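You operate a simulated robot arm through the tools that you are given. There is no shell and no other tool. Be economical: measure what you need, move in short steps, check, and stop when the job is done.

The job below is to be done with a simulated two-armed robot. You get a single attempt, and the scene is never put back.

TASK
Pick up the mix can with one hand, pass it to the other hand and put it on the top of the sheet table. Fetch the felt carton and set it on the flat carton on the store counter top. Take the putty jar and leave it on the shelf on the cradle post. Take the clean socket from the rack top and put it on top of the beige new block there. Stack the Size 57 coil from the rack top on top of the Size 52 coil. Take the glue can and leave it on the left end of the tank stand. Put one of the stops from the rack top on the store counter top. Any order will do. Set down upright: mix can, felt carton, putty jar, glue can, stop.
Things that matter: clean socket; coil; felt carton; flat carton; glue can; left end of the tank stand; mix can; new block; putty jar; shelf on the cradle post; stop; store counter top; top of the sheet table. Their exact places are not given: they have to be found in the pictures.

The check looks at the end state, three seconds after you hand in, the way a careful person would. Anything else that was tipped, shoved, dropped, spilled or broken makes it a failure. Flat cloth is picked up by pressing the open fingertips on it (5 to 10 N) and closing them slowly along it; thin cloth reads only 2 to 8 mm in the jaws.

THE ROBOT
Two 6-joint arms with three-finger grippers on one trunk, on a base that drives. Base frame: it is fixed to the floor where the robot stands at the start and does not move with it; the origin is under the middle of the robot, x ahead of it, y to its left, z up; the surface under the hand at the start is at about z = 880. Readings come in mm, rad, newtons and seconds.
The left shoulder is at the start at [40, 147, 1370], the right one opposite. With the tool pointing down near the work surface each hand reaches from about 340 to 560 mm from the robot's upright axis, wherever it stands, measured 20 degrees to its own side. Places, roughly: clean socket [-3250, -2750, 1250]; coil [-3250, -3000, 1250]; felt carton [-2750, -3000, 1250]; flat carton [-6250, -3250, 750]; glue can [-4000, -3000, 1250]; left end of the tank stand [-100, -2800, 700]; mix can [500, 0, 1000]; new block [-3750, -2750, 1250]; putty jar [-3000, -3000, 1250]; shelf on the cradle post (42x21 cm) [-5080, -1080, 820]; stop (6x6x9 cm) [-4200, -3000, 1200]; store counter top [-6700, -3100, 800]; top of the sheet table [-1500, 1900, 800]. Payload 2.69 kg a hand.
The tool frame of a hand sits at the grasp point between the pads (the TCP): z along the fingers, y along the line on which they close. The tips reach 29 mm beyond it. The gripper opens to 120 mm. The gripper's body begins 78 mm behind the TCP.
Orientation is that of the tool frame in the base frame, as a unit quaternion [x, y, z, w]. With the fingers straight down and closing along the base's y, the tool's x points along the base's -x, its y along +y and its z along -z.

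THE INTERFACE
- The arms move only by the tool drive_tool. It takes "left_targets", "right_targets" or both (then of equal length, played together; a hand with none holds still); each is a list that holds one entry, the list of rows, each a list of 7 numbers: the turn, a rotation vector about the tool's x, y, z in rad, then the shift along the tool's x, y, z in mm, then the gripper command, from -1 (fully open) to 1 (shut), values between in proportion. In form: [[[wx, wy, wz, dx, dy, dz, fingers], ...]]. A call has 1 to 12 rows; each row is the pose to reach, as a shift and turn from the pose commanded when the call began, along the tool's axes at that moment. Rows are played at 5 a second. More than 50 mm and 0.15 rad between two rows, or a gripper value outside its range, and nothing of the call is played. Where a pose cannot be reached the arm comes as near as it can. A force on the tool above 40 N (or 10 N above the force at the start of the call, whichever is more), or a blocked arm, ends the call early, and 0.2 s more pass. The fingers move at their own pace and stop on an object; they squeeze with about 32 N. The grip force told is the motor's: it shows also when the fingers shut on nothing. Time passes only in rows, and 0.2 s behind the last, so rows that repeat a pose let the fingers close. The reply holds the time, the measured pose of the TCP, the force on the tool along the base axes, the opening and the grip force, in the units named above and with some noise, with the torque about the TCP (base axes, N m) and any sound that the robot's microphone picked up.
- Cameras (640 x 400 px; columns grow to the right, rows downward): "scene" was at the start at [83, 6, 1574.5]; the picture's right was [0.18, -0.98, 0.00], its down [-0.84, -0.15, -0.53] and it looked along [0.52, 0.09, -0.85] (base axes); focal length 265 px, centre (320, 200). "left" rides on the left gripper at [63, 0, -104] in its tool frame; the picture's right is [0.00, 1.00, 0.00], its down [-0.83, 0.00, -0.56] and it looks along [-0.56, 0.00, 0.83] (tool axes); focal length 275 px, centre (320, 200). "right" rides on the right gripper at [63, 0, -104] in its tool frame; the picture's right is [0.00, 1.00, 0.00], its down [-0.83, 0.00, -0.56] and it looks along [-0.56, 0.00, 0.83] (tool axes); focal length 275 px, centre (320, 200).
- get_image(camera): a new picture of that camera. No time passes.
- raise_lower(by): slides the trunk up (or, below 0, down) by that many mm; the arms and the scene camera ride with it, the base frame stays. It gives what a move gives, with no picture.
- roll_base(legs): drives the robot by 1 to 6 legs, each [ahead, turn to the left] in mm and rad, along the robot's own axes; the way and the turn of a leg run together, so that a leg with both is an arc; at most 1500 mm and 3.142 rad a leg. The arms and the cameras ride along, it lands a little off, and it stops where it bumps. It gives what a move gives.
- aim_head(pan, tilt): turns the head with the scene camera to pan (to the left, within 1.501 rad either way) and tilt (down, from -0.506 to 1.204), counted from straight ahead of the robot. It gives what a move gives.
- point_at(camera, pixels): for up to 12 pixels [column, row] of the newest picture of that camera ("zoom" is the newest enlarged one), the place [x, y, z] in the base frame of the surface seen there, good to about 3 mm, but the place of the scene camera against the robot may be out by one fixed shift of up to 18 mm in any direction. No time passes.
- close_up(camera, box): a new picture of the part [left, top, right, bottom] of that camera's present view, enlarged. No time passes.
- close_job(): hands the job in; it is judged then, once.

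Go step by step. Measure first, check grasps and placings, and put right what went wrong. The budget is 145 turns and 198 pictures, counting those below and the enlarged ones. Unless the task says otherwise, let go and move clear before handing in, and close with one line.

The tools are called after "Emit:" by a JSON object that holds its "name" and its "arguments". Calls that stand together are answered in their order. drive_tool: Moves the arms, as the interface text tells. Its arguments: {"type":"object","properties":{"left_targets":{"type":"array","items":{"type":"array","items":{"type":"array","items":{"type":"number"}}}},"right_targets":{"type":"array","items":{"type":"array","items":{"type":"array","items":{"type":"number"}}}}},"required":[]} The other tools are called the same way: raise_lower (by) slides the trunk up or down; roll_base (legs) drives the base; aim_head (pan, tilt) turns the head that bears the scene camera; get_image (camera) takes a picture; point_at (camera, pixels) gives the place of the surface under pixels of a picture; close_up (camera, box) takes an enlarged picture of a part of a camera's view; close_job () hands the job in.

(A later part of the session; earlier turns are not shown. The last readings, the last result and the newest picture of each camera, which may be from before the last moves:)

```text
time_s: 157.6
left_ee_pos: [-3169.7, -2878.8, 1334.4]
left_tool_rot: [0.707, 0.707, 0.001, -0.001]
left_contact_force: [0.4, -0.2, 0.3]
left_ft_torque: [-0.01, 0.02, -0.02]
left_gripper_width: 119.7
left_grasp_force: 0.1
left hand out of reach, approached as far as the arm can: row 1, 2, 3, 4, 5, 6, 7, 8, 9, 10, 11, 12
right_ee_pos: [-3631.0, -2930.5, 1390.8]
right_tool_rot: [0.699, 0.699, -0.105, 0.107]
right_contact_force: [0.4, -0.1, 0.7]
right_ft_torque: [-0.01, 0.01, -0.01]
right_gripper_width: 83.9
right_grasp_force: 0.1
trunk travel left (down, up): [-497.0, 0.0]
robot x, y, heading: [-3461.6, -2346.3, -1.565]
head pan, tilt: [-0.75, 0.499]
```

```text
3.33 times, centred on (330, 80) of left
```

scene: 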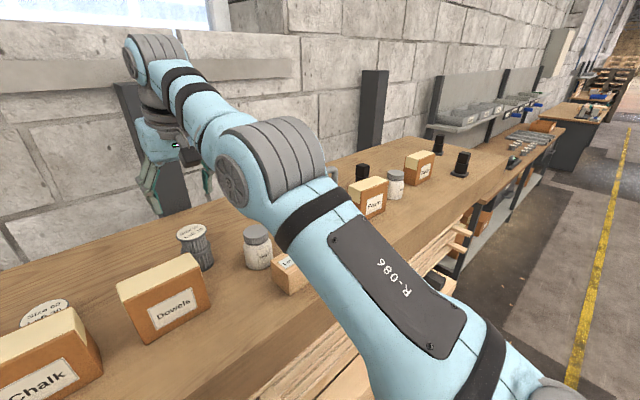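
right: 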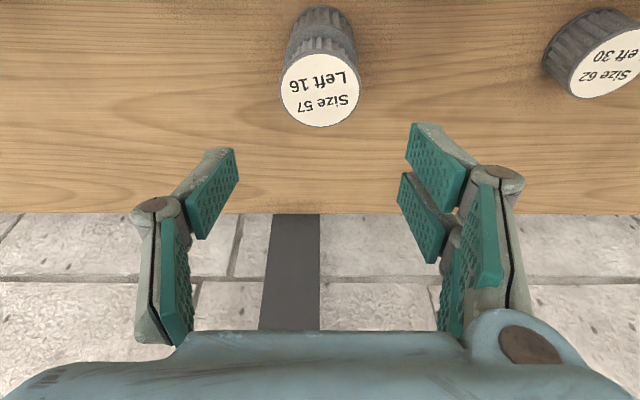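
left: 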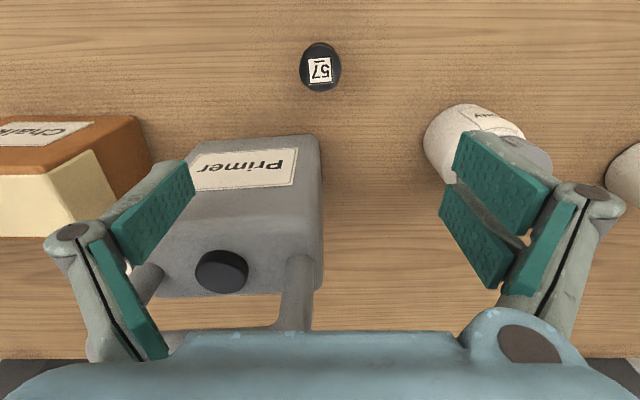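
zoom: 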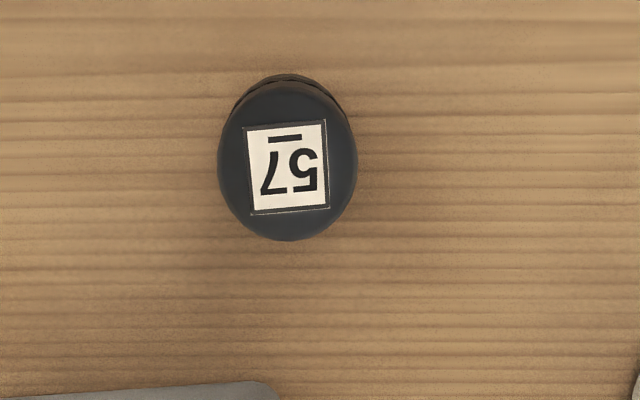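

The socket is centred at (-3168.5,-2845), 28 mm across, top at 1237. I'll narrow the fingers, move back over it, descend and grip.

Emit:
{"name": "drive_tool", "arguments": {"left_targets": [[[0, 0, 0, 17, 0, 0, 0], [0, 0, 0, 34, 1, 0, 0], [0, 0, 0, 34, 1, 0, 0], [0, 0, 0, 34, 1, 35, 0], [0, 0, 0, 34, 1, 70, 0]]]}}

Emit:
{"name": "get_image", "arguments": {"camera": "left"}}

```text
time_s: 158.8
left_ee_pos: [-3161.3, -2893.7, 1294.9]
left_tool_rot: [0.707, 0.707, -0.006, 0.006]
left_contact_force: [0.2, 0.2, -0.3]
left_ft_torque: [-0.04, 0.01, 0.04]
left_gripper_width: 60.1
left_grasp_force: 0.1
left hand out of reach, approached as far as the arm can: row 1, 2, 3, 4, 5
right_ee_pos: [-3633.3, -2928.0, 1392.2]
right_tool_rot: [0.699, 0.699, -0.107, 0.107]
right_contact_force: [-1.1, 0.9, 0.5]
right_ft_torque: [-0.01, 0.0, 0.0]
right_gripper_width: 83.8
right_grasp_force: 0.1
trunk travel left (down, up): [-497.0, 0.0]
robot x, y, heading: [-3458.4, -2345.1, -1.568]
head pan, tilt: [-0.75, 0.499]
stopped in row 5 (left hand): the force on the tool passed its limit at 76 N (the readings are from after the stop); the commanded pose is now the measured one
```

```text
116 pictures are left
```

left: 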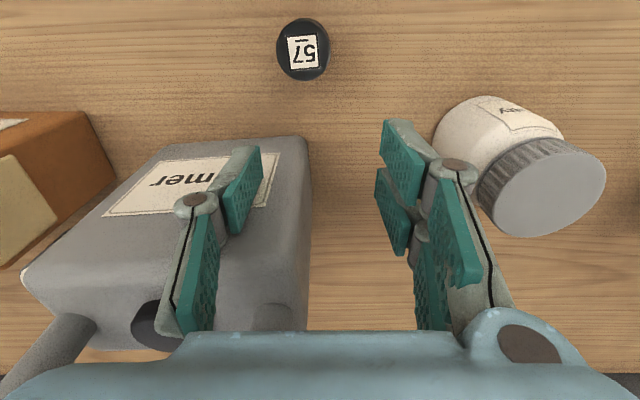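

The arm cannot fold that near, and the finger bumped the Primer can. I'll lift straight up and check whether it moved.

Emit:
{"name": "drive_tool", "arguments": {"left_targets": [[[0, 0, 0, 0, 0, -20, 0], [0, 0, 0, 0, 0, -45, 0], [0, 0, 0, 0, 0, -75, 0]]]}}

Emit:
{"name": "aim_head", "arguments": {"pan": 0.3, "tilt": 0.6}}

Emit:
{"name": "get_image", "arguments": {"camera": "scene"}}

Emit:
{"name": "get_image", "arguments": {"camera": "left"}}

```text
time_s: 159.6
left_ee_pos: [-3163.1, -2872.1, 1360.5]
left_tool_rot: [0.708, 0.706, -0.005, 0.006]
left_contact_force: [0.0, -0.5, -0.5]
left_ft_torque: [0.01, -0.03, 0.0]
left_gripper_width: 59.7
left_grasp_force: 0.1
left hand out of reach, approached as far as the arm can: row 1, 2, 3
right_ee_pos: [-3630.4, -2930.3, 1392.7]
right_tool_rot: [0.699, 0.699, -0.105, 0.107]
right_contact_force: [0.2, -0.2, 0.6]
right_ft_torque: [-0.04, 0.03, 0.02]
right_gripper_width: 84.0
right_grasp_force: 0.0
trunk travel left (down, up): [-497.0, 0.0]
robot x, y, heading: [-3457.8, -2345.8, -1.566]
head pan, tilt: [-0.75, 0.499]
```

```text
time_s: 160.9
left_ee_pos: [-3163.6, -2873.6, 1358.2]
left_tool_rot: [0.708, 0.706, -0.007, 0.007]
left_contact_force: [0.6, 0.4, 0.5]
left_ft_torque: [-0.01, -0.03, 0.0]
left_gripper_width: 60.1
left_grasp_force: 0.1
right_ee_pos: [-3632.2, -2931.5, 1390.1]
right_tool_rot: [0.7, 0.699, -0.104, 0.106]
right_contact_force: [-0.5, 0.2, 0.4]
right_ft_torque: [0.0, -0.03, 0.01]
right_gripper_width: 84.0
right_grasp_force: 0.2
trunk travel left (down, up): [-497.0, 0.0]
robot x, y, heading: [-3457.8, -2345.0, -1.569]
head pan, tilt: [0.3, 0.6]
```

```text
115 pictures are left
```

scene: 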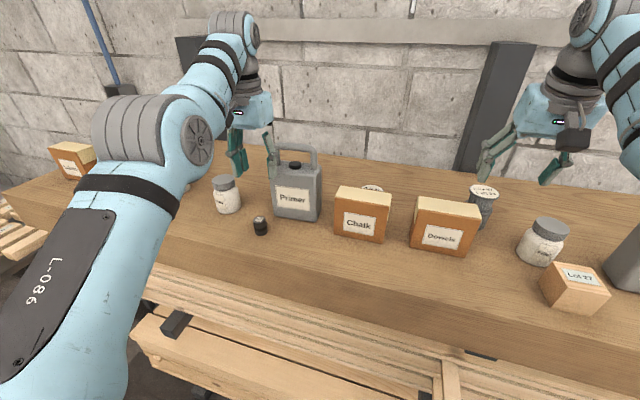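

```text
114 pictures are left
```

left: 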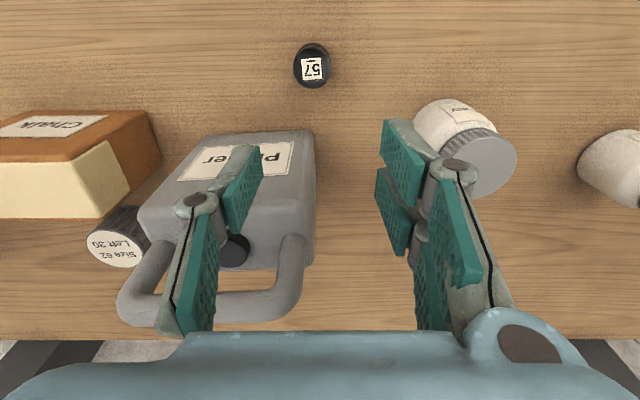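

The Primer is standing. I'll compare its face position with the earlier readings (face y≈-2905 at x -3259 and -3171).

Emit:
{"name": "point_at", "arguments": {"camera": "left", "pixels": [[190, 170], [285, 148], [308, 140], [200, 145], [313, 180], [305, 200], [150, 200], [312, 65], [280, 200]]}}

Emit:
{"name": "close_up", "arguments": {"camera": "left", "box": [110, 110, 350, 340]}}

```text
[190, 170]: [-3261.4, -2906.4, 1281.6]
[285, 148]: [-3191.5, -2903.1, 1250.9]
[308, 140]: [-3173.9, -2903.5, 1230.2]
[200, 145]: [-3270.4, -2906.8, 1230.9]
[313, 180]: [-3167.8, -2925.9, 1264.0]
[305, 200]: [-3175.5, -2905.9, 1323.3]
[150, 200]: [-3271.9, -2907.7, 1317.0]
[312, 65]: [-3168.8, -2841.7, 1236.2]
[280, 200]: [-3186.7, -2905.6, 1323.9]
```

```text
1.74 times, centred on (230, 225) of left
```

zoom: 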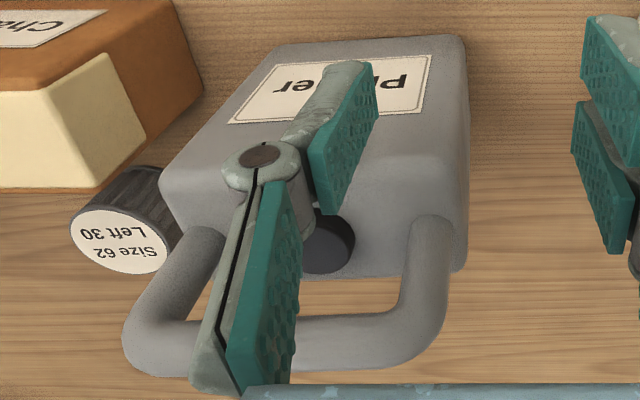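

The Primer did not move (face still at y -2903 to -2907). Tool-down reach up here is a narrow band, so I'll move the base back 30 mm, which places the hand right over the socket.

Emit:
{"name": "roll_base", "arguments": {"legs": [[-31, 0]]}}

Emit:
{"name": "drive_tool", "arguments": {"left_targets": [[[0, 0, 0, 0, 0, 10, 0], [0, 0, 0, 0, 0, 30, 0], [0, 0, 0, 0, 0, 50, 0], [0, 0, 0, 0, 0, 50, 0]]]}}

Emit:
{"name": "get_image", "arguments": {"camera": "left"}}

```text
time_s: 161.7
left_ee_pos: [-3162.6, -2850.2, 1355.2]
left_tool_rot: [0.707, 0.707, -0.004, 0.003]
left_contact_force: [0.0, -0.8, -0.1]
left_ft_torque: [0.09, 0.0, 0.0]
left_gripper_width: 59.9
left_grasp_force: 0.2
right_ee_pos: [-3632.0, -2907.9, 1388.8]
right_tool_rot: [0.7, 0.699, -0.103, 0.105]
right_contact_force: [-1.0, -0.5, -1.0]
right_ft_torque: [0.08, -0.03, 0.01]
right_gripper_width: 84.0
right_grasp_force: 0.1
trunk travel left (down, up): [-497.0, 0.0]
robot x, y, heading: [-3456.6, -2316.6, -1.563]
head pan, tilt: [0.3, 0.6]
```

```text
time_s: 162.7
left_ee_pos: [-3159.5, -2858.4, 1312.5]
left_tool_rot: [0.707, 0.707, -0.005, 0.006]
left_contact_force: [0.4, 0.1, -0.2]
left_ft_torque: [-0.02, 0.0, -0.01]
left_gripper_width: 59.7
left_grasp_force: 0.0
left hand out of reach, approached as far as the arm can: row 2, 3, 4
right_ee_pos: [-3631.3, -2901.6, 1390.4]
right_tool_rot: [0.699, 0.699, -0.105, 0.106]
right_contact_force: [-0.1, 0.7, 0.2]
right_ft_torque: [-0.03, 0.01, 0.02]
right_gripper_width: 83.9
right_grasp_force: 0.0
trunk travel left (down, up): [-497.0, 0.0]
robot x, y, heading: [-3455.3, -2314.8, -1.572]
head pan, tilt: [0.3, 0.6]
```

```text
112 pictures are left
```

left: 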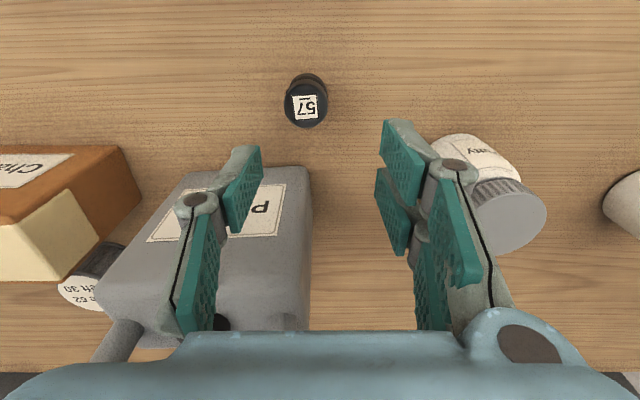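

Straight-down is awkward here, and a forward-tilted hand reaches more naturally. I'll back 80 mm and tilt the left hand 0.7 rad while aiming above the socket.

Emit:
{"name": "roll_base", "arguments": {"legs": [[-80, 0]]}}

Emit:
{"name": "drive_tool", "arguments": {"left_targets": [[[0, -0.14, 0, -13, -2, 0, 0], [0, -0.28, 0, -26, -4, 0, 0], [0, -0.42, 0, -40, -6, 0, 0], [0, -0.56, 0, -53, -9, 0, 0], [0, -0.7, 0, -60, -9, 10, 0], [0, -0.7, 0, -60, -9, 20, 0]]]}}

Emit:
{"name": "get_image", "arguments": {"camera": "left"}}

```text
time_s: 163.8
left_ee_pos: [-3159.6, -2792.7, 1305.8]
left_tool_rot: [0.707, 0.707, -0.002, 0.001]
left_contact_force: [0.8, -1.1, -0.1]
left_ft_torque: [0.1, -0.03, 0.03]
left_gripper_width: 60.3
left_grasp_force: 0.0
right_ee_pos: [-3631.7, -2835.5, 1383.6]
right_tool_rot: [0.7, 0.699, -0.101, 0.102]
right_contact_force: [0.5, -0.7, -0.4]
right_ft_torque: [0.09, 0.03, 0.03]
right_gripper_width: 83.7
right_grasp_force: 0.1
trunk travel left (down, up): [-497.0, 0.0]
robot x, y, heading: [-3459.4, -2233.3, -1.574]
head pan, tilt: [0.3, 0.6]
```

```text
time_s: 165.2
left_ee_pos: [-3152.5, -2932.3, 1320.8]
left_tool_rot: [0.664, 0.662, -0.247, 0.246]
left_contact_force: [-0.2, -0.4, 0.0]
left_ft_torque: [0.04, -0.03, -0.02]
left_gripper_width: 60.1
left_grasp_force: 0.0
left hand out of reach, approached as far as the arm can: row 1, 2, 3, 4, 5, 6
right_ee_pos: [-3630.8, -2822.7, 1389.6]
right_tool_rot: [0.699, 0.699, -0.105, 0.106]
right_contact_force: [0.3, 0.0, -0.2]
right_ft_torque: [0.04, 0.05, -0.01]
right_gripper_width: 84.1
right_grasp_force: 0.0
trunk travel left (down, up): [-497.0, 0.0]
robot x, y, heading: [-3457.3, -2231.5, -1.572]
head pan, tilt: [0.3, 0.6]
```

```text
111 pictures are left
```

left: 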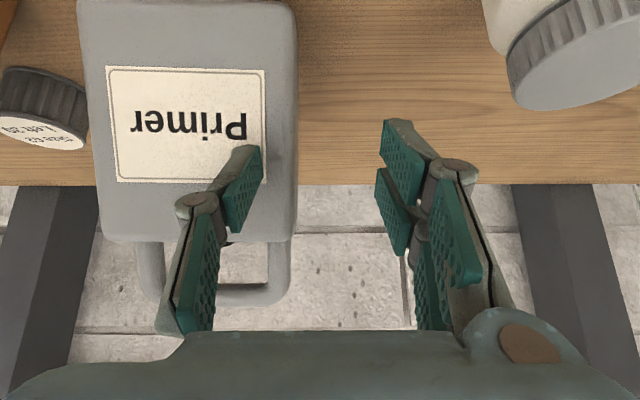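

With tilt 0.7 the arm sits comfortably at about 700 mm ahead. I'll keep that pose and back the base 88 mm, which puts the hand over the socket.

Emit:
{"name": "roll_base", "arguments": {"legs": [[-90, 0]]}}

Emit:
{"name": "get_image", "arguments": {"camera": "left"}}

```text
time_s: 166.3
left_ee_pos: [-3154.7, -2859.8, 1313.6]
left_tool_rot: [0.665, 0.663, -0.244, 0.242]
left_contact_force: [0.5, -1.3, -1.4]
left_ft_torque: [0.03, -0.02, -0.01]
left_gripper_width: 59.9
left_grasp_force: 0.1
right_ee_pos: [-3632.4, -2750.4, 1382.2]
right_tool_rot: [0.701, 0.699, -0.1, 0.101]
right_contact_force: [-1.3, -0.7, -1.3]
right_ft_torque: [0.11, -0.02, 0.02]
right_gripper_width: 83.8
right_grasp_force: 0.2
trunk travel left (down, up): [-497.0, 0.0]
robot x, y, heading: [-3459.8, -2145.0, -1.571]
head pan, tilt: [0.3, 0.6]
```

```text
110 pictures are left
```

left: 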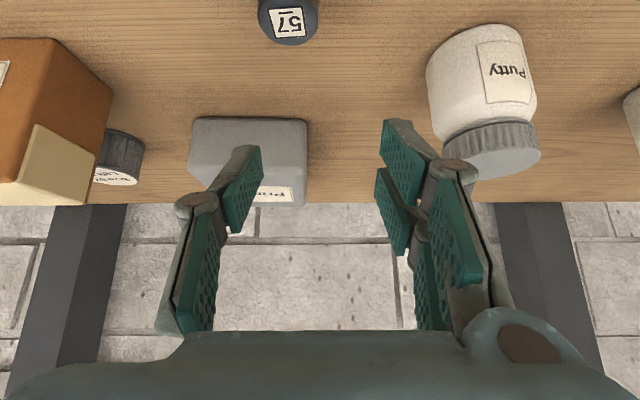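

The Primer now looks different at (250,155). I'll check with the scene camera.

Emit:
{"name": "close_up", "arguments": {"camera": "scene", "box": [180, 100, 420, 260]}}

Emit:
{"name": "get_image", "arguments": {"camera": "scene"}}

```text
2.50 times, centred on (300, 180) of scene
```

zoom: 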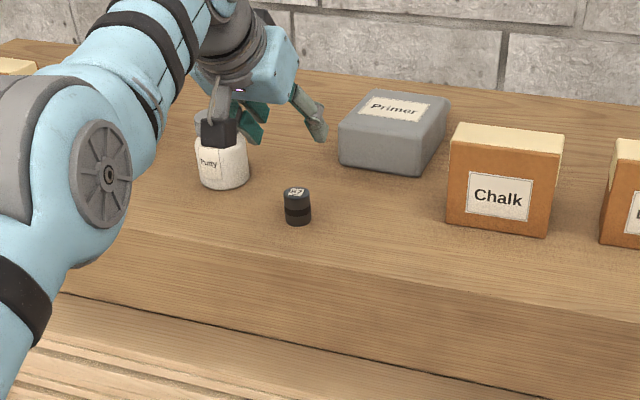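

```text
108 pictures are left
```

scene: 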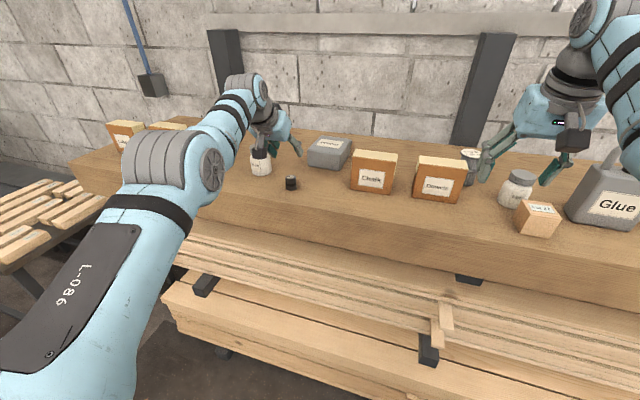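

The finger tipped the Primer can onto its back, so I'll have to right it. I'll measure how it lies.

Emit:
{"name": "close_up", "arguments": {"camera": "scene", "box": [280, 120, 400, 200]}}

Emit:
{"name": "point_at", "arguments": {"camera": "zoom", "pixels": [[155, 105], [300, 135], [370, 90], [230, 60], [180, 180], [310, 195], [250, 100], [340, 70]]}}

Emit:
{"name": "point_at", "arguments": {"camera": "left", "pixels": [[192, 125], [304, 125], [250, 160], [300, 195], [280, 195], [210, 160]]}}

```text
5.00 times, centred on (340, 160) of scene
```

zoom: 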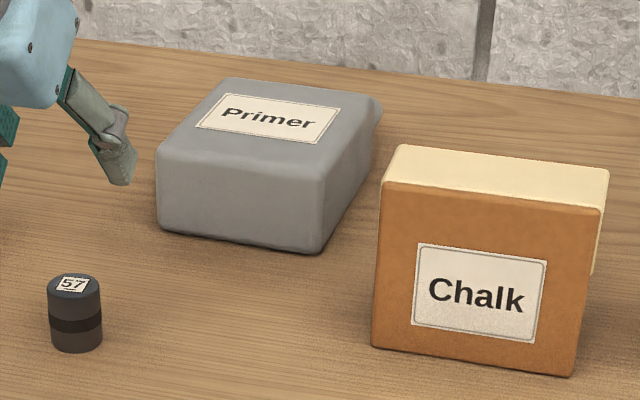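

```text
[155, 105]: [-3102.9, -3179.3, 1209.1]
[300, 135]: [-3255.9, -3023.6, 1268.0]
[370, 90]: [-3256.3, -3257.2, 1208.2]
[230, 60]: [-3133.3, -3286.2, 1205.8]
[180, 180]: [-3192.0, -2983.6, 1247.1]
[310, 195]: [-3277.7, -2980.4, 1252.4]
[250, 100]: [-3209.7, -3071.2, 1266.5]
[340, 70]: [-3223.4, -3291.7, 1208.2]
```

```text
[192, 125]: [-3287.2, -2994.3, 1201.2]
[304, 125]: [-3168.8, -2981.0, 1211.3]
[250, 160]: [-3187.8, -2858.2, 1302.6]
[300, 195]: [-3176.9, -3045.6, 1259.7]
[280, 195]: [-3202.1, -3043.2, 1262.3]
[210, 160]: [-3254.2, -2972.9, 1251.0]
```

The Primer lies on its back: bottom at y≈-2975, z 1200–1262, x -3169…-3277. I'll grip it by its sides near its top end, lift so it hangs, and set it back on its base at y≈-2935. First I'll bring the left hand back to the 0.3 tilt pose at x≈-3222.

Emit:
{"name": "drive_tool", "arguments": {"left_targets": [[[0, 0, 0, 8, 0, -20, 0], [0, 0.05, 0, 18, -10, -36, -1], [0, 0.13, 0, 30, -24, -52, -1], [0, 0.21, 0, 42, -38, -66, -1], [0, 0.3, 0, 54, -52, -80, -1], [0, 0.41, 0, 66, -67, -92, -1], [0, 0.41, 0, 66, -67, -92, -1]]]}}

Emit:
{"name": "get_image", "arguments": {"camera": "left"}}

Emit:
{"name": "get_image", "arguments": {"camera": "scene"}}

```text
time_s: 167.9
left_ee_pos: [-3220.2, -2747.7, 1355.6]
left_tool_rot: [0.701, 0.698, -0.105, 0.106]
left_contact_force: [0.7, -0.8, -1.5]
left_ft_torque: [0.01, -0.04, 0.0]
left_gripper_width: 120.0
left_grasp_force: 0.0
left hand out of reach, approached as far as the arm can: row 1, 2, 3, 4, 5, 6, 7
right_ee_pos: [-3633.4, -2734.3, 1388.5]
right_tool_rot: [0.7, 0.698, -0.104, 0.105]
right_contact_force: [-0.7, -0.3, 0.8]
right_ft_torque: [0.01, 0.0, 0.01]
right_gripper_width: 84.3
right_grasp_force: 0.0
trunk travel left (down, up): [-497.0, 0.0]
robot x, y, heading: [-3458.3, -2144.7, -1.576]
head pan, tilt: [0.3, 0.6]
```

```text
106 pictures are left
```

left: 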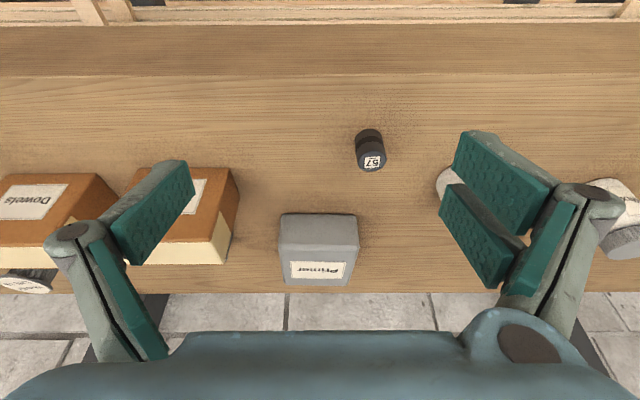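

```text
105 pictures are left
```

scene: 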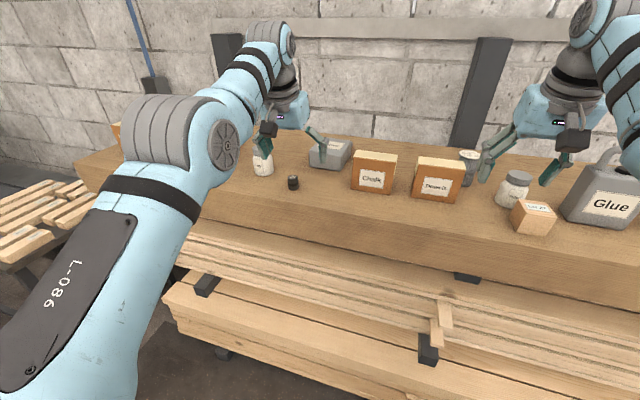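

The left hand pose is right. I'll roll in 250 mm and re-measure the Primer from above.

Emit:
{"name": "roll_base", "arguments": {"legs": [[250, 0.005]]}}

Emit:
{"name": "get_image", "arguments": {"camera": "left"}}

```text
time_s: 169.7
left_ee_pos: [-3212.1, -2990.8, 1359.6]
left_tool_rot: [0.697, 0.701, -0.108, 0.109]
left_contact_force: [-1.0, 0.5, 0.5]
left_ft_torque: [-0.04, -0.03, 0.01]
left_gripper_width: 120.1
left_grasp_force: 0.0
right_ee_pos: [-3627.1, -2978.5, 1392.8]
right_tool_rot: [0.697, 0.701, -0.107, 0.109]
right_contact_force: [0.1, 0.2, 0.3]
right_ft_torque: [-0.05, -0.01, -0.01]
right_gripper_width: 83.9
right_grasp_force: 0.1
trunk travel left (down, up): [-497.0, 0.0]
robot x, y, heading: [-3457.6, -2399.1, -1.561]
head pan, tilt: [0.3, 0.6]
```

```text
104 pictures are left
```

left: 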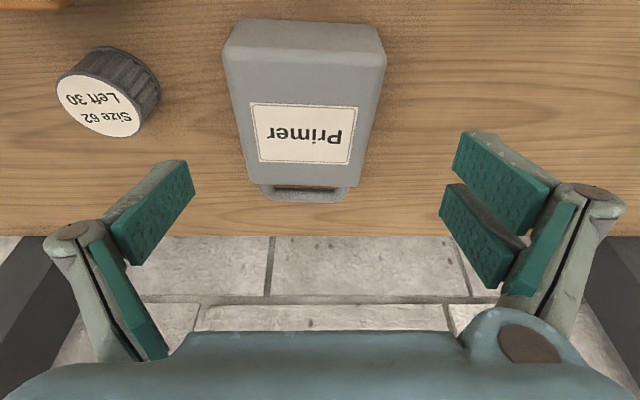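

Emit:
{"name": "point_at", "arguments": {"camera": "left", "pixels": [[228, 62], [382, 68], [305, 65], [250, 182], [350, 184], [300, 186], [305, 30], [300, 135], [262, 192], [345, 195], [235, 110], [372, 115]]}}

```text
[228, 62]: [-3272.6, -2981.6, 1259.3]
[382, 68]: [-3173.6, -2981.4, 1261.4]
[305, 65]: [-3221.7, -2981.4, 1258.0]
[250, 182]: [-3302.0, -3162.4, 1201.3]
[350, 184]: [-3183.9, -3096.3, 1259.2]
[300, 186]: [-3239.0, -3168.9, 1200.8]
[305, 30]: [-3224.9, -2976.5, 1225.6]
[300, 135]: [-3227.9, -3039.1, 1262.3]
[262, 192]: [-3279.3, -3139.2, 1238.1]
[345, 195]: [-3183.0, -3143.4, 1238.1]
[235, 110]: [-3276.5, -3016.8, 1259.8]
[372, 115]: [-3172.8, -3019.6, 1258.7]
```

The Primer body spans x -3172…-3276, y -2976…-3100. I'll roll in 60 mm more and line up at x=-3224.5 above its upper part.

Emit:
{"name": "roll_base", "arguments": {"legs": [[60, -0.008]]}}

Emit:
{"name": "drive_tool", "arguments": {"left_targets": [[[0, 0, 0, -5, -6, 10, -1], [0, 0, 0, -8, -12, 32, -1], [0, 0, 0, -8, -12, 40, -1]]]}}

Emit:
{"name": "get_image", "arguments": {"camera": "left"}}

```text
time_s: 170.7
left_ee_pos: [-3217.2, -3067.4, 1370.8]
left_tool_rot: [0.698, 0.697, -0.116, 0.117]
left_contact_force: [0.0, 1.8, -2.7]
left_ft_torque: [-0.14, 0.02, 0.01]
left_gripper_width: 119.9
left_grasp_force: 0.1
right_ee_pos: [-3630.3, -3048.4, 1396.6]
right_tool_rot: [0.699, 0.699, -0.104, 0.106]
right_contact_force: [-0.2, 0.2, -0.7]
right_ft_torque: [0.03, 0.0, -0.02]
right_gripper_width: 83.9
right_grasp_force: 0.1
trunk travel left (down, up): [-497.0, 0.0]
robot x, y, heading: [-3456.9, -2460.5, -1.57]
head pan, tilt: [0.3, 0.6]
```

```text
time_s: 171.5
left_ee_pos: [-3229.2, -3077.0, 1339.0]
left_tool_rot: [0.698, 0.697, -0.119, 0.118]
left_contact_force: [-0.2, -0.7, 0.0]
left_ft_torque: [-0.03, 0.01, 0.01]
left_gripper_width: 119.9
left_grasp_force: 0.1
left hand out of reach, approached as far as the arm can: row 2, 3
right_ee_pos: [-3630.0, -3038.6, 1400.5]
right_tool_rot: [0.699, 0.699, -0.107, 0.109]
right_contact_force: [-0.6, 0.9, 0.2]
right_ft_torque: [-0.02, 0.01, -0.01]
right_gripper_width: 84.1
right_grasp_force: 0.1
trunk travel left (down, up): [-497.0, 0.0]
robot x, y, heading: [-3460.6, -2457.6, -1.573]
head pan, tilt: [0.3, 0.6]
```

```text
103 pictures are left
```

left: 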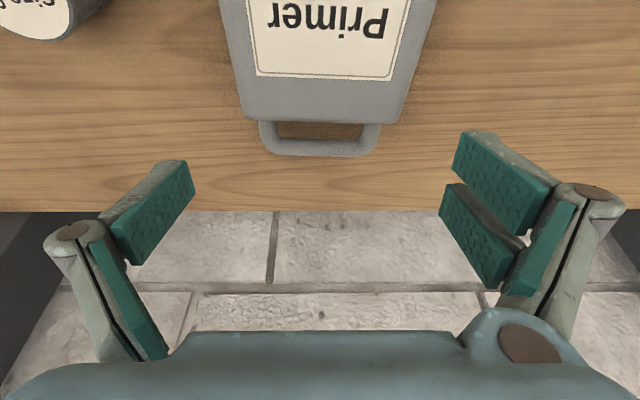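

Emit:
{"name": "point_at", "arguments": {"camera": "left", "pixels": [[236, 70], [420, 70], [248, 112], [398, 112], [320, 112], [262, 130], [378, 130], [230, 30], [430, 30]]}}

```text
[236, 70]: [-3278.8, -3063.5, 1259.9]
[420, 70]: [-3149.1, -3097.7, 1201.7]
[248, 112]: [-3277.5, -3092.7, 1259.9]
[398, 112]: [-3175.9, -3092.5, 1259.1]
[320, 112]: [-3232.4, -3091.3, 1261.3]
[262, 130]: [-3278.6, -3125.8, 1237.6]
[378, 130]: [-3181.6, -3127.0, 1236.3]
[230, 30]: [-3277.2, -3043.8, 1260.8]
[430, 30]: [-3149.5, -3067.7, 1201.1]
```

The body is centred at x≈-3227. I'll descend 50 mm and verify before straddling it.

Emit:
{"name": "drive_tool", "arguments": {"left_targets": [[[0, 0, 0, 6, 2, 18, -1], [0, 0, 0, 12, 2, 36, -1], [0, 0, 0, 16, 2, 46, -1], [0, 0, 0, 16, 2, 46, -1]]]}}

Emit:
{"name": "get_image", "arguments": {"camera": "left"}}

```text
time_s: 172.5
left_ee_pos: [-3227.0, -3087.9, 1292.8]
left_tool_rot: [0.698, 0.697, -0.117, 0.118]
left_contact_force: [0.4, 0.0, -0.4]
left_ft_torque: [0.02, -0.01, 0.02]
left_gripper_width: 119.9
left_grasp_force: 0.0
left hand out of reach, approached as far as the arm can: row 1, 2, 3, 4
right_ee_pos: [-3630.7, -3038.6, 1400.7]
right_tool_rot: [0.699, 0.698, -0.108, 0.109]
right_contact_force: [-0.7, -0.1, 1.2]
right_ft_torque: [0.0, 0.02, 0.01]
right_gripper_width: 84.2
right_grasp_force: 0.0
trunk travel left (down, up): [-497.0, 0.0]
robot x, y, heading: [-3455.8, -2462.2, -1.567]
head pan, tilt: [0.3, 0.6]
```

```text
102 pictures are left
```

left: 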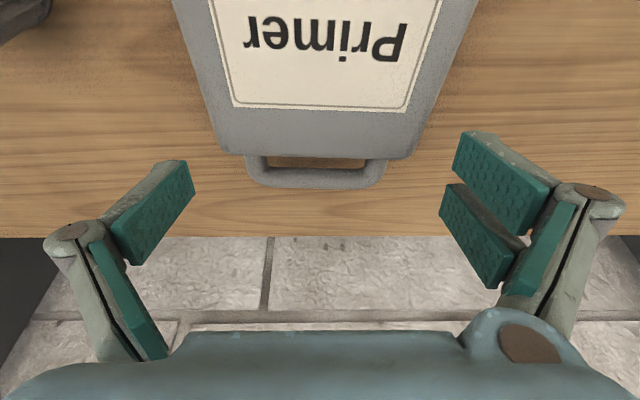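

The hand drifts forward as it lowers, so I'll back the base 28 mm, then descend further.

Emit:
{"name": "roll_base", "arguments": {"legs": [[-28, 0]]}}

Emit:
{"name": "drive_tool", "arguments": {"left_targets": [[[0, 0, 0, 3, 0, 9, -1], [0, 0, 0, 7, 0, 20, -1], [0, 0, 0, 11, 0, 32, -1], [0, 0, 0, 15, 0, 44, -1], [0, 0, 0, 19, 0, 53, -1], [0, 0, 0, 19, 0, 53, -1]]]}}

Emit:
{"name": "get_image", "arguments": {"camera": "left"}}

```text
time_s: 173.3
left_ee_pos: [-3227.1, -3066.7, 1287.9]
left_tool_rot: [0.698, 0.697, -0.116, 0.117]
left_contact_force: [0.2, -0.1, -1.6]
left_ft_torque: [0.07, 0.02, 0.01]
left_gripper_width: 119.8
left_grasp_force: 0.0
right_ee_pos: [-3629.7, -3017.7, 1397.2]
right_tool_rot: [0.7, 0.699, -0.105, 0.107]
right_contact_force: [0.7, -0.9, -0.1]
right_ft_torque: [0.05, 0.0, 0.0]
right_gripper_width: 83.7
right_grasp_force: 0.1
trunk travel left (down, up): [-497.0, 0.0]
robot x, y, heading: [-3453.6, -2434.7, -1.569]
head pan, tilt: [0.3, 0.6]
```

```text
time_s: 174.7
left_ee_pos: [-3226.9, -3070.4, 1234.4]
left_tool_rot: [0.698, 0.697, -0.117, 0.116]
left_contact_force: [-0.7, -0.1, -0.9]
left_ft_torque: [0.03, -0.04, 0.01]
left_gripper_width: 120.0
left_grasp_force: 0.1
left hand out of reach, approached as far as the arm can: row 2, 3, 4, 5, 6
right_ee_pos: [-3629.5, -3011.8, 1400.1]
right_tool_rot: [0.7, 0.698, -0.107, 0.108]
right_contact_force: [0.0, -0.5, 0.7]
right_ft_torque: [0.0, -0.01, -0.02]
right_gripper_width: 84.0
right_grasp_force: 0.0
trunk travel left (down, up): [-497.0, 0.0]
robot x, y, heading: [-3456.5, -2430.1, -1.566]
head pan, tilt: [0.3, 0.6]
```

```text
101 pictures are left
```

left: 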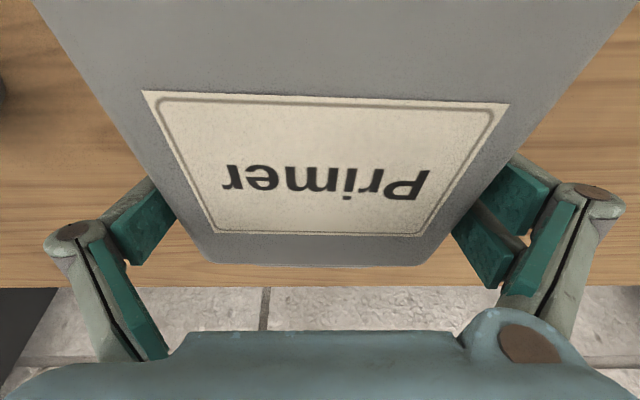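

Straddled without contact. I'll close and lift slowly.

Emit:
{"name": "drive_tool", "arguments": {"left_targets": [[[0, 0, 0, 0, 0, 0, 0], [0, 0, 0, 0, 0, 0, 1], [0, 0, 0, 0, 0, 0, 1], [0, 0, 0, 0, 0, 0, 1], [0, 0, 0, -5, 0, -14, 1], [0, 0, 0, -10, 0, -28, 1], [0, 0, 0, -15, 0, -43, 1], [0, 0, 0, -21, 0, -59, 1]]]}}

Emit:
{"name": "get_image", "arguments": {"camera": "left"}}

Emit:
{"name": "close_up", "arguments": {"camera": "scene", "box": [180, 60, 420, 220]}}

```text
time_s: 176.5
left_ee_pos: [-3228.5, -3058.6, 1294.6]
left_tool_rot: [0.698, 0.697, -0.116, 0.116]
left_contact_force: [-1.0, 0.1, -6.3]
left_ft_torque: [-0.19, 0.01, 0.0]
left_gripper_width: 110.7
left_grasp_force: 32.1
left hand out of reach, approached as far as the arm can: row 6, 7, 8
right_ee_pos: [-3628.8, -3013.6, 1399.5]
right_tool_rot: [0.699, 0.699, -0.107, 0.108]
right_contact_force: [-0.1, 0.5, -0.4]
right_ft_torque: [-0.02, 0.01, 0.01]
right_gripper_width: 84.0
right_grasp_force: 0.1
trunk travel left (down, up): [-497.0, 0.0]
robot x, y, heading: [-3456.8, -2428.2, -1.573]
head pan, tilt: [0.3, 0.6]
```

```text
100 pictures are left
```

left: 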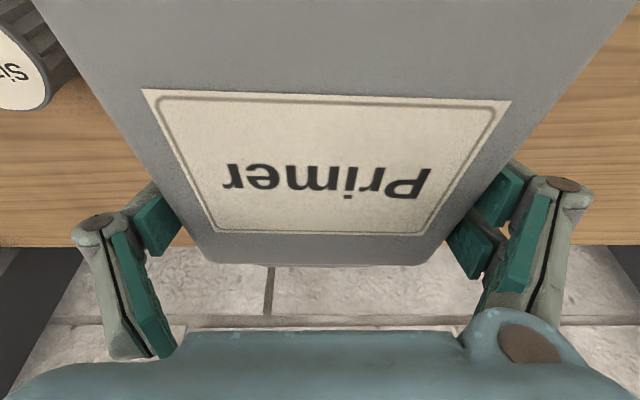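

```text
2.50 times, centred on (300, 140) of scene
```

zoom: 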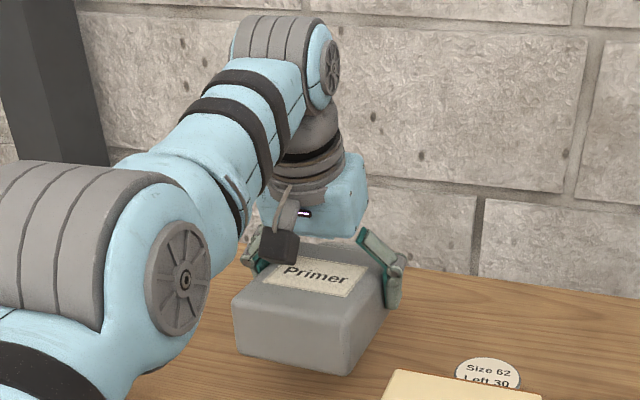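

The can is held firmly (about 0.65 kg). I'll raise it, back the base 275 mm for room, then swing the hand forward to tilt the can upright.

Emit:
{"name": "drive_tool", "arguments": {"left_targets": [[[0, 0, 0, -10, 0, -28, 1], [0, 0, 0, -18, 0, -50, 1], [0, 0, 0, -18, 0, -50, 1]]]}}

Emit:
{"name": "roll_base", "arguments": {"legs": [[-275, 0]]}}

Emit:
{"name": "drive_tool", "arguments": {"left_targets": [[[0, -0.13, 0, -19, 0, -5, 1], [0, -0.26, 0, -38, 0, -10, 1], [0, -0.39, 0, -58, 0, -15, 1], [0, -0.52, 0, -77, 0, -20, 1], [0, -0.65, 0, -97, 0, -25, 1], [0, -0.78, 0, -116, 0, -30, 1], [0, -0.91, 0, -135, 0, -35, 1], [0, -1.04, 0, -155, 0, -40, 1], [0, -1.17, 0, -174, 0, -45, 1], [0, -1.27, 0, -174, 0, -45, 1], [0, -1.27, 0, -174, 0, -45, 1]]]}}

Emit:
{"name": "get_image", "arguments": {"camera": "scene"}}

Emit:
{"name": "get_image", "arguments": {"camera": "left"}}

```text
time_s: 177.3
left_ee_pos: [-3228.4, -3046.7, 1343.7]
left_tool_rot: [0.697, 0.697, -0.118, 0.117]
left_contact_force: [-1.0, -0.5, -6.8]
left_ft_torque: [-0.16, 0.0, 0.03]
left_gripper_width: 110.8
left_grasp_force: 31.8
left hand out of reach, approached as far as the arm can: row 1, 2, 3
right_ee_pos: [-3629.4, -3012.6, 1400.6]
right_tool_rot: [0.7, 0.698, -0.107, 0.107]
right_contact_force: [0.2, 0.2, -0.1]
right_ft_torque: [-0.02, -0.01, 0.0]
right_gripper_width: 84.1
right_grasp_force: 0.0
trunk travel left (down, up): [-497.0, 0.0]
robot x, y, heading: [-3458.7, -2435.2, -1.567]
head pan, tilt: [0.3, 0.6]
```

```text
time_s: 179.3
left_ee_pos: [-3227.2, -2772.6, 1341.6]
left_tool_rot: [0.697, 0.698, -0.115, 0.115]
left_contact_force: [0.1, -2.0, -7.2]
left_ft_torque: [-0.15, 0.0, -0.02]
left_gripper_width: 110.5
left_grasp_force: 32.5
right_ee_pos: [-3627.5, -2740.4, 1395.6]
right_tool_rot: [0.699, 0.7, -0.105, 0.105]
right_contact_force: [0.4, -1.3, -0.7]
right_ft_torque: [0.04, 0.0, 0.01]
right_gripper_width: 83.9
right_grasp_force: 0.1
trunk travel left (down, up): [-497.0, 0.0]
robot x, y, heading: [-3457.2, -2148.9, -1.565]
head pan, tilt: [0.3, 0.6]
```

```text
time_s: 181.7
left_ee_pos: [-3225.8, -2940.9, 1444.1]
left_tool_rot: [0.492, 0.492, -0.508, 0.508]
left_contact_force: [0.0, -0.9, -6.9]
left_ft_torque: [-0.01, 0.03, 0.0]
left_gripper_width: 109.7
left_grasp_force: 32.1
left hand out of reach, approached as far as the arm can: row 1, 2, 3, 4, 5, 6, 7, 8, 9, 10, 11
right_ee_pos: [-3627.1, -2733.8, 1398.5]
right_tool_rot: [0.698, 0.7, -0.107, 0.107]
right_contact_force: [-0.1, -0.1, 0.5]
right_ft_torque: [0.03, 0.03, -0.02]
right_gripper_width: 83.9
right_grasp_force: 0.0
trunk travel left (down, up): [-497.0, 0.0]
robot x, y, heading: [-3460.4, -2152.9, -1.568]
head pan, tilt: [0.3, 0.6]
```

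```text
98 pictures are left
```

scene: 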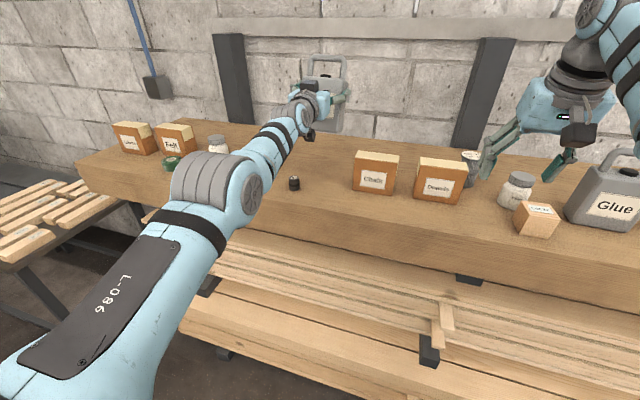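

```text
97 pictures are left
```

left: 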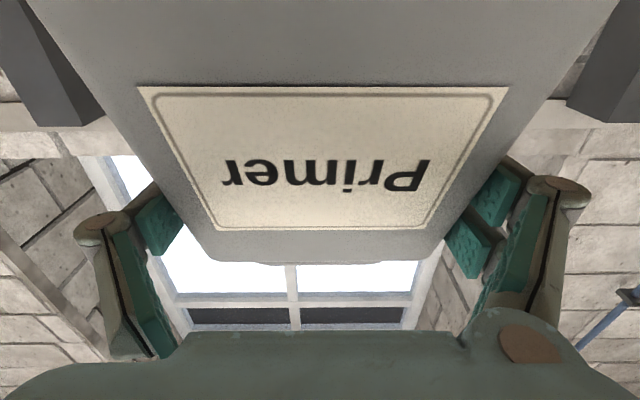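

The can is nearly upright at tilt 1.6. I'll tilt a further 0.1 and lower toward its old place (centre x=-3221, y≈-2935).

Emit:
{"name": "drive_tool", "arguments": {"left_targets": [[[0, -0.05, 0, 25, 5, 8, 1], [0, -0.1, 0, 55, 5, 10, 1], [0, -0.1, 0, 85, 5, 10, 1], [0, -0.1, 0, 110, 5, 10, 1], [0, -0.1, 0, 124, 5, 10, 1], [0, -0.1, 0, 124, 5, 10, 1]]]}}

Emit:
{"name": "aim_head", "arguments": {"pan": 0.45, "tilt": 0.45}}

Emit:
{"name": "get_image", "arguments": {"camera": "scene"}}

Emit:
{"name": "close_up", "arguments": {"camera": "scene", "box": [280, 90, 460, 220]}}

```text
time_s: 183.1
left_ee_pos: [-3215.8, -2937.8, 1328.0]
left_tool_rot: [0.466, 0.467, -0.531, 0.532]
left_contact_force: [0.2, 0.2, -6.9]
left_ft_torque: [0.03, -0.01, 0.0]
left_gripper_width: 109.9
left_grasp_force: 31.7
left hand out of reach, approached as far as the arm can: row 1, 2, 3, 4, 5, 6
right_ee_pos: [-3627.7, -2734.0, 1398.6]
right_tool_rot: [0.698, 0.699, -0.108, 0.107]
right_contact_force: [0.5, 0.8, 0.2]
right_ft_torque: [0.01, 0.0, 0.02]
right_gripper_width: 84.1
right_grasp_force: 0.1
trunk travel left (down, up): [-497.0, 0.0]
robot x, y, heading: [-3462.1, -2150.5, -1.57]
head pan, tilt: [0.3, 0.6]
```

```text
time_s: 183.8
left_ee_pos: [-3216.1, -2938.6, 1327.5]
left_tool_rot: [0.466, 0.466, -0.532, 0.532]
left_contact_force: [0.4, -0.1, -7.0]
left_ft_torque: [0.0, 0.02, 0.01]
left_gripper_width: 109.8
left_grasp_force: 31.9
right_ee_pos: [-3627.7, -2734.8, 1398.6]
right_tool_rot: [0.698, 0.699, -0.107, 0.107]
right_contact_force: [-0.6, -0.2, 0.8]
right_ft_torque: [-0.02, 0.0, -0.02]
right_gripper_width: 83.8
right_grasp_force: 0.0
trunk travel left (down, up): [-497.0, 0.0]
robot x, y, heading: [-3459.2, -2149.2, -1.572]
head pan, tilt: [0.45, 0.45]
```

```text
96 pictures are left
```

scene: 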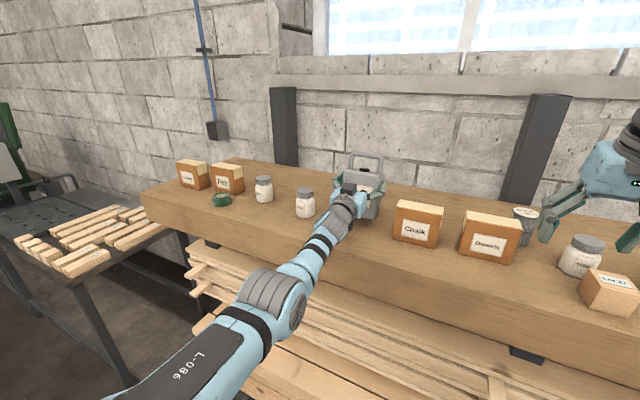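

```text
3.08 times, centred on (370, 155) of scene
```

zoom: 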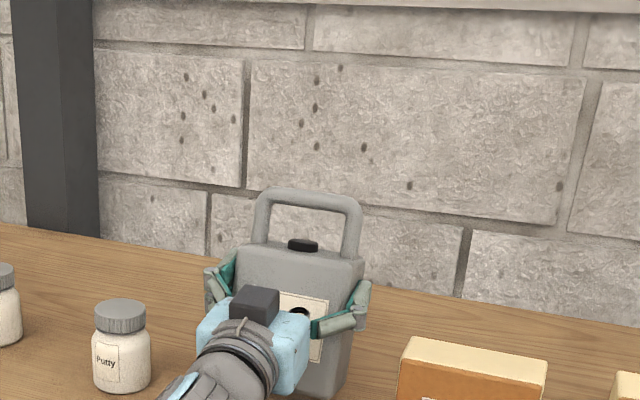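

It leans back only about 0.2 rad. I'll roll ahead 17 mm to match the old spot, then lower to touch.

Emit:
{"name": "roll_base", "arguments": {"legs": [[17, 0]]}}

Emit:
{"name": "drive_tool", "arguments": {"left_targets": [[[0, 0, 0, 6, -3, -1, 1], [0, 0, 0, 12, -5, -1.5, 1], [0, 0, 0, 18, -5, -2.5, 1], [0, 0, 0, 22, -5, -3, 1], [0, 0, 0, 25, -5, -3.5, 1], [0, 0, 0, 27, -5, -3.5, 1]]]}}

Emit:
{"name": "close_up", "arguments": {"camera": "scene", "box": [280, 110, 460, 240]}}

```text
time_s: 184.6
left_ee_pos: [-3216.3, -2951.6, 1330.3]
left_tool_rot: [0.465, 0.465, -0.532, 0.533]
left_contact_force: [-0.7, 1.6, -6.3]
left_ft_torque: [0.03, 0.0, -0.03]
left_gripper_width: 109.6
left_grasp_force: 32.3
right_ee_pos: [-3627.0, -2746.6, 1400.1]
right_tool_rot: [0.698, 0.7, -0.107, 0.108]
right_contact_force: [-0.3, 0.3, 0.7]
right_ft_torque: [-0.04, 0.02, 0.0]
right_gripper_width: 83.9
right_grasp_force: 0.0
trunk travel left (down, up): [-497.0, 0.0]
robot x, y, heading: [-3456.3, -2166.8, -1.566]
head pan, tilt: [0.45, 0.45]
```

```text
time_s: 186.0
left_ee_pos: [-3221.0, -2951.2, 1302.4]
left_tool_rot: [0.465, 0.466, -0.532, 0.533]
left_contact_force: [0.9, -2.2, 0.6]
left_ft_torque: [-0.45, 0.3, 0.17]
left_gripper_width: 109.7
left_grasp_force: 32.0
left hand out of reach, approached as far as the arm can: row 6
right_ee_pos: [-3628.1, -2749.1, 1399.4]
right_tool_rot: [0.698, 0.699, -0.107, 0.107]
right_contact_force: [-0.7, 0.2, -0.1]
right_ft_torque: [-0.02, 0.0, -0.02]
right_gripper_width: 84.0
right_grasp_force: 0.0
trunk travel left (down, up): [-497.0, 0.0]
robot x, y, heading: [-3462.1, -2168.7, -1.565]
head pan, tilt: [0.45, 0.45]
```

```text
3.08 times, centred on (370, 175) of scene
```

zoom: 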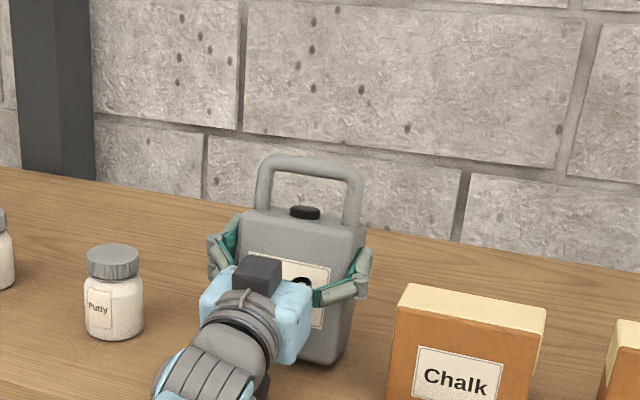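

The rear edge is touching. I'll press a few mm more to rock it upright, then check.

Emit:
{"name": "drive_tool", "arguments": {"left_targets": [[[0, 0, 0, 2, 0, 0, 1], [0, -0.03, 0, 4, 0, 0, 1], [0, -0.06, 0, 6, 0, 0, 1], [0, -0.06, 0, 6, 0, 0, 1]]]}}

Emit:
{"name": "close_up", "arguments": {"camera": "scene", "box": [280, 110, 460, 240]}}

```text
time_s: 186.7
left_ee_pos: [-3222.7, -2944.1, 1307.0]
left_tool_rot: [0.451, 0.449, -0.545, 0.546]
left_contact_force: [-0.2, -2.0, 4.3]
left_ft_torque: [0.84, 0.14, 0.05]
left_gripper_width: 109.8
left_grasp_force: 32.1
left hand out of reach, approached as far as the arm can: row 2, 3
right_ee_pos: [-3627.9, -2748.1, 1399.5]
right_tool_rot: [0.698, 0.7, -0.107, 0.108]
right_contact_force: [0.9, -0.2, 0.6]
right_ft_torque: [0.02, 0.01, 0.01]
right_gripper_width: 84.0
right_grasp_force: 0.0
trunk travel left (down, up): [-497.0, 0.0]
robot x, y, heading: [-3458.0, -2166.5, -1.569]
head pan, tilt: [0.45, 0.45]
stopped in row 3 (left hand): the force on the tool passed its limit at 45 N (the readings are from after the stop); the commanded pose is now the measured one
```

```text
3.08 times, centred on (370, 175) of scene
```

zoom: 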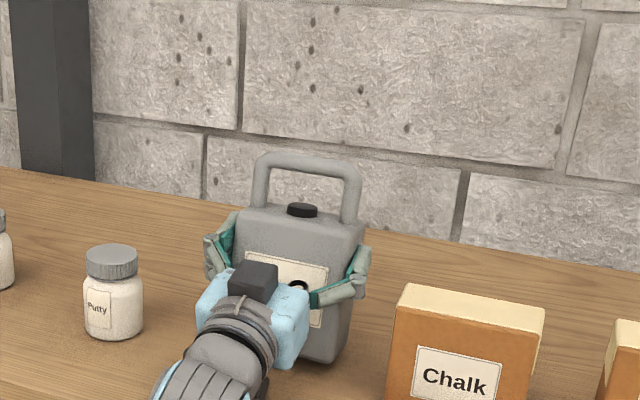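

Lean is now only about 0.1 rad, well inside stability. I'll open and let it rock onto its base.

Emit:
{"name": "drive_tool", "arguments": {"left_targets": [[[0, 0, 0, 0, 0, 0, -1], [0, 0, 0, 0, 0, 0, -1], [0, 0, 0, 0, 0, 0, -1], [0, 0, 0, 0, 0, 0, -1]]]}}

Emit:
{"name": "get_image", "arguments": {"camera": "left"}}

Emit:
{"name": "close_up", "arguments": {"camera": "scene", "box": [280, 110, 460, 240]}}

```text
time_s: 187.7
left_ee_pos: [-3220.9, -2945.0, 1307.5]
left_tool_rot: [0.451, 0.45, -0.544, 0.546]
left_contact_force: [0.2, -3.3, 5.1]
left_ft_torque: [0.21, 0.05, 0.03]
left_gripper_width: 119.9
left_grasp_force: 0.1
right_ee_pos: [-3628.5, -2748.4, 1399.3]
right_tool_rot: [0.698, 0.7, -0.107, 0.109]
right_contact_force: [-0.9, 0.1, -0.2]
right_ft_torque: [0.0, -0.03, 0.02]
right_gripper_width: 84.0
right_grasp_force: 0.0
trunk travel left (down, up): [-497.0, 0.0]
robot x, y, heading: [-3456.2, -2171.2, -1.564]
head pan, tilt: [0.45, 0.45]
```

```text
92 pictures are left
```

left: 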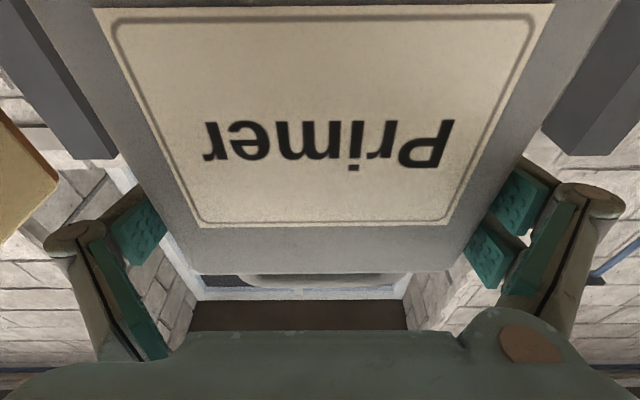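

```text
3.08 times, centred on (370, 175) of scene
```

zoom: 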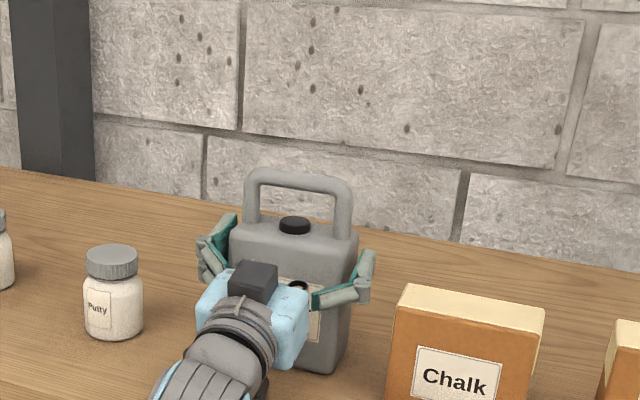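

The can is on its base, with the hand's underside just resting on the board. I'll ease up 4 mm and back straight out with the base.

Emit:
{"name": "drive_tool", "arguments": {"left_targets": [[[0, 0, 0, -3, 0, 0, -1], [0, 0, 0, -5, 0, -1, -1], [0, 0, 0, -5, 0, -1, -1]]]}}

Emit:
{"name": "roll_base", "arguments": {"legs": [[-150, 0]]}}

Emit:
{"name": "get_image", "arguments": {"camera": "scene"}}

Emit:
{"name": "close_up", "arguments": {"camera": "scene", "box": [250, 80, 450, 220]}}

```text
time_s: 188.5
left_ee_pos: [-3221.3, -2941.1, 1311.9]
left_tool_rot: [0.451, 0.45, -0.544, 0.546]
left_contact_force: [-0.1, 0.2, 0.0]
left_ft_torque: [0.05, 0.01, -0.03]
left_gripper_width: 120.0
left_grasp_force: 0.0
right_ee_pos: [-3628.6, -2749.1, 1400.3]
right_tool_rot: [0.698, 0.7, -0.107, 0.109]
right_contact_force: [0.0, -0.6, -0.4]
right_ft_torque: [-0.03, -0.01, 0.01]
right_gripper_width: 84.1
right_grasp_force: 0.0
trunk travel left (down, up): [-497.0, 0.0]
robot x, y, heading: [-3459.6, -2166.9, -1.569]
head pan, tilt: [0.45, 0.45]
```

```text
time_s: 189.9
left_ee_pos: [-3223.7, -2802.8, 1306.0]
left_tool_rot: [0.454, 0.452, -0.543, 0.544]
left_contact_force: [0.3, -1.1, -0.6]
left_ft_torque: [-0.06, -0.03, 0.05]
left_gripper_width: 120.0
left_grasp_force: 0.0
right_ee_pos: [-3629.9, -2610.5, 1393.9]
right_tool_rot: [0.699, 0.699, -0.102, 0.105]
right_contact_force: [-0.5, 0.5, -1.3]
right_ft_torque: [0.02, -0.02, 0.02]
right_gripper_width: 83.8
right_grasp_force: 0.0
trunk travel left (down, up): [-497.0, 0.0]
robot x, y, heading: [-3456.8, -2019.2, -1.566]
head pan, tilt: [0.45, 0.45]
```

```text
90 pictures are left
```

scene: 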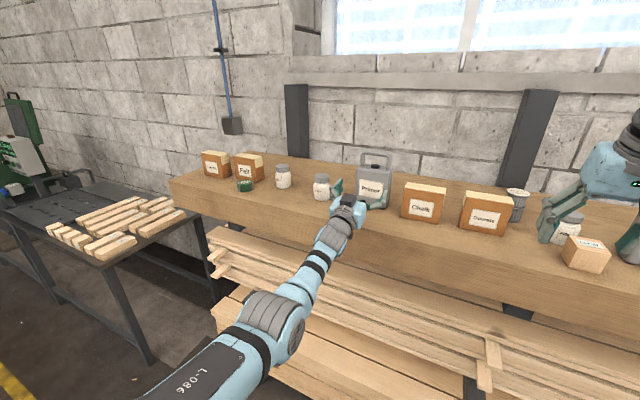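

```text
2.86 times, centred on (350, 150) of scene
```

zoom: 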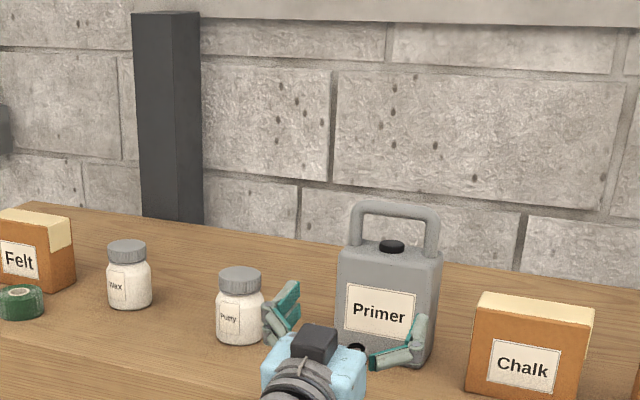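

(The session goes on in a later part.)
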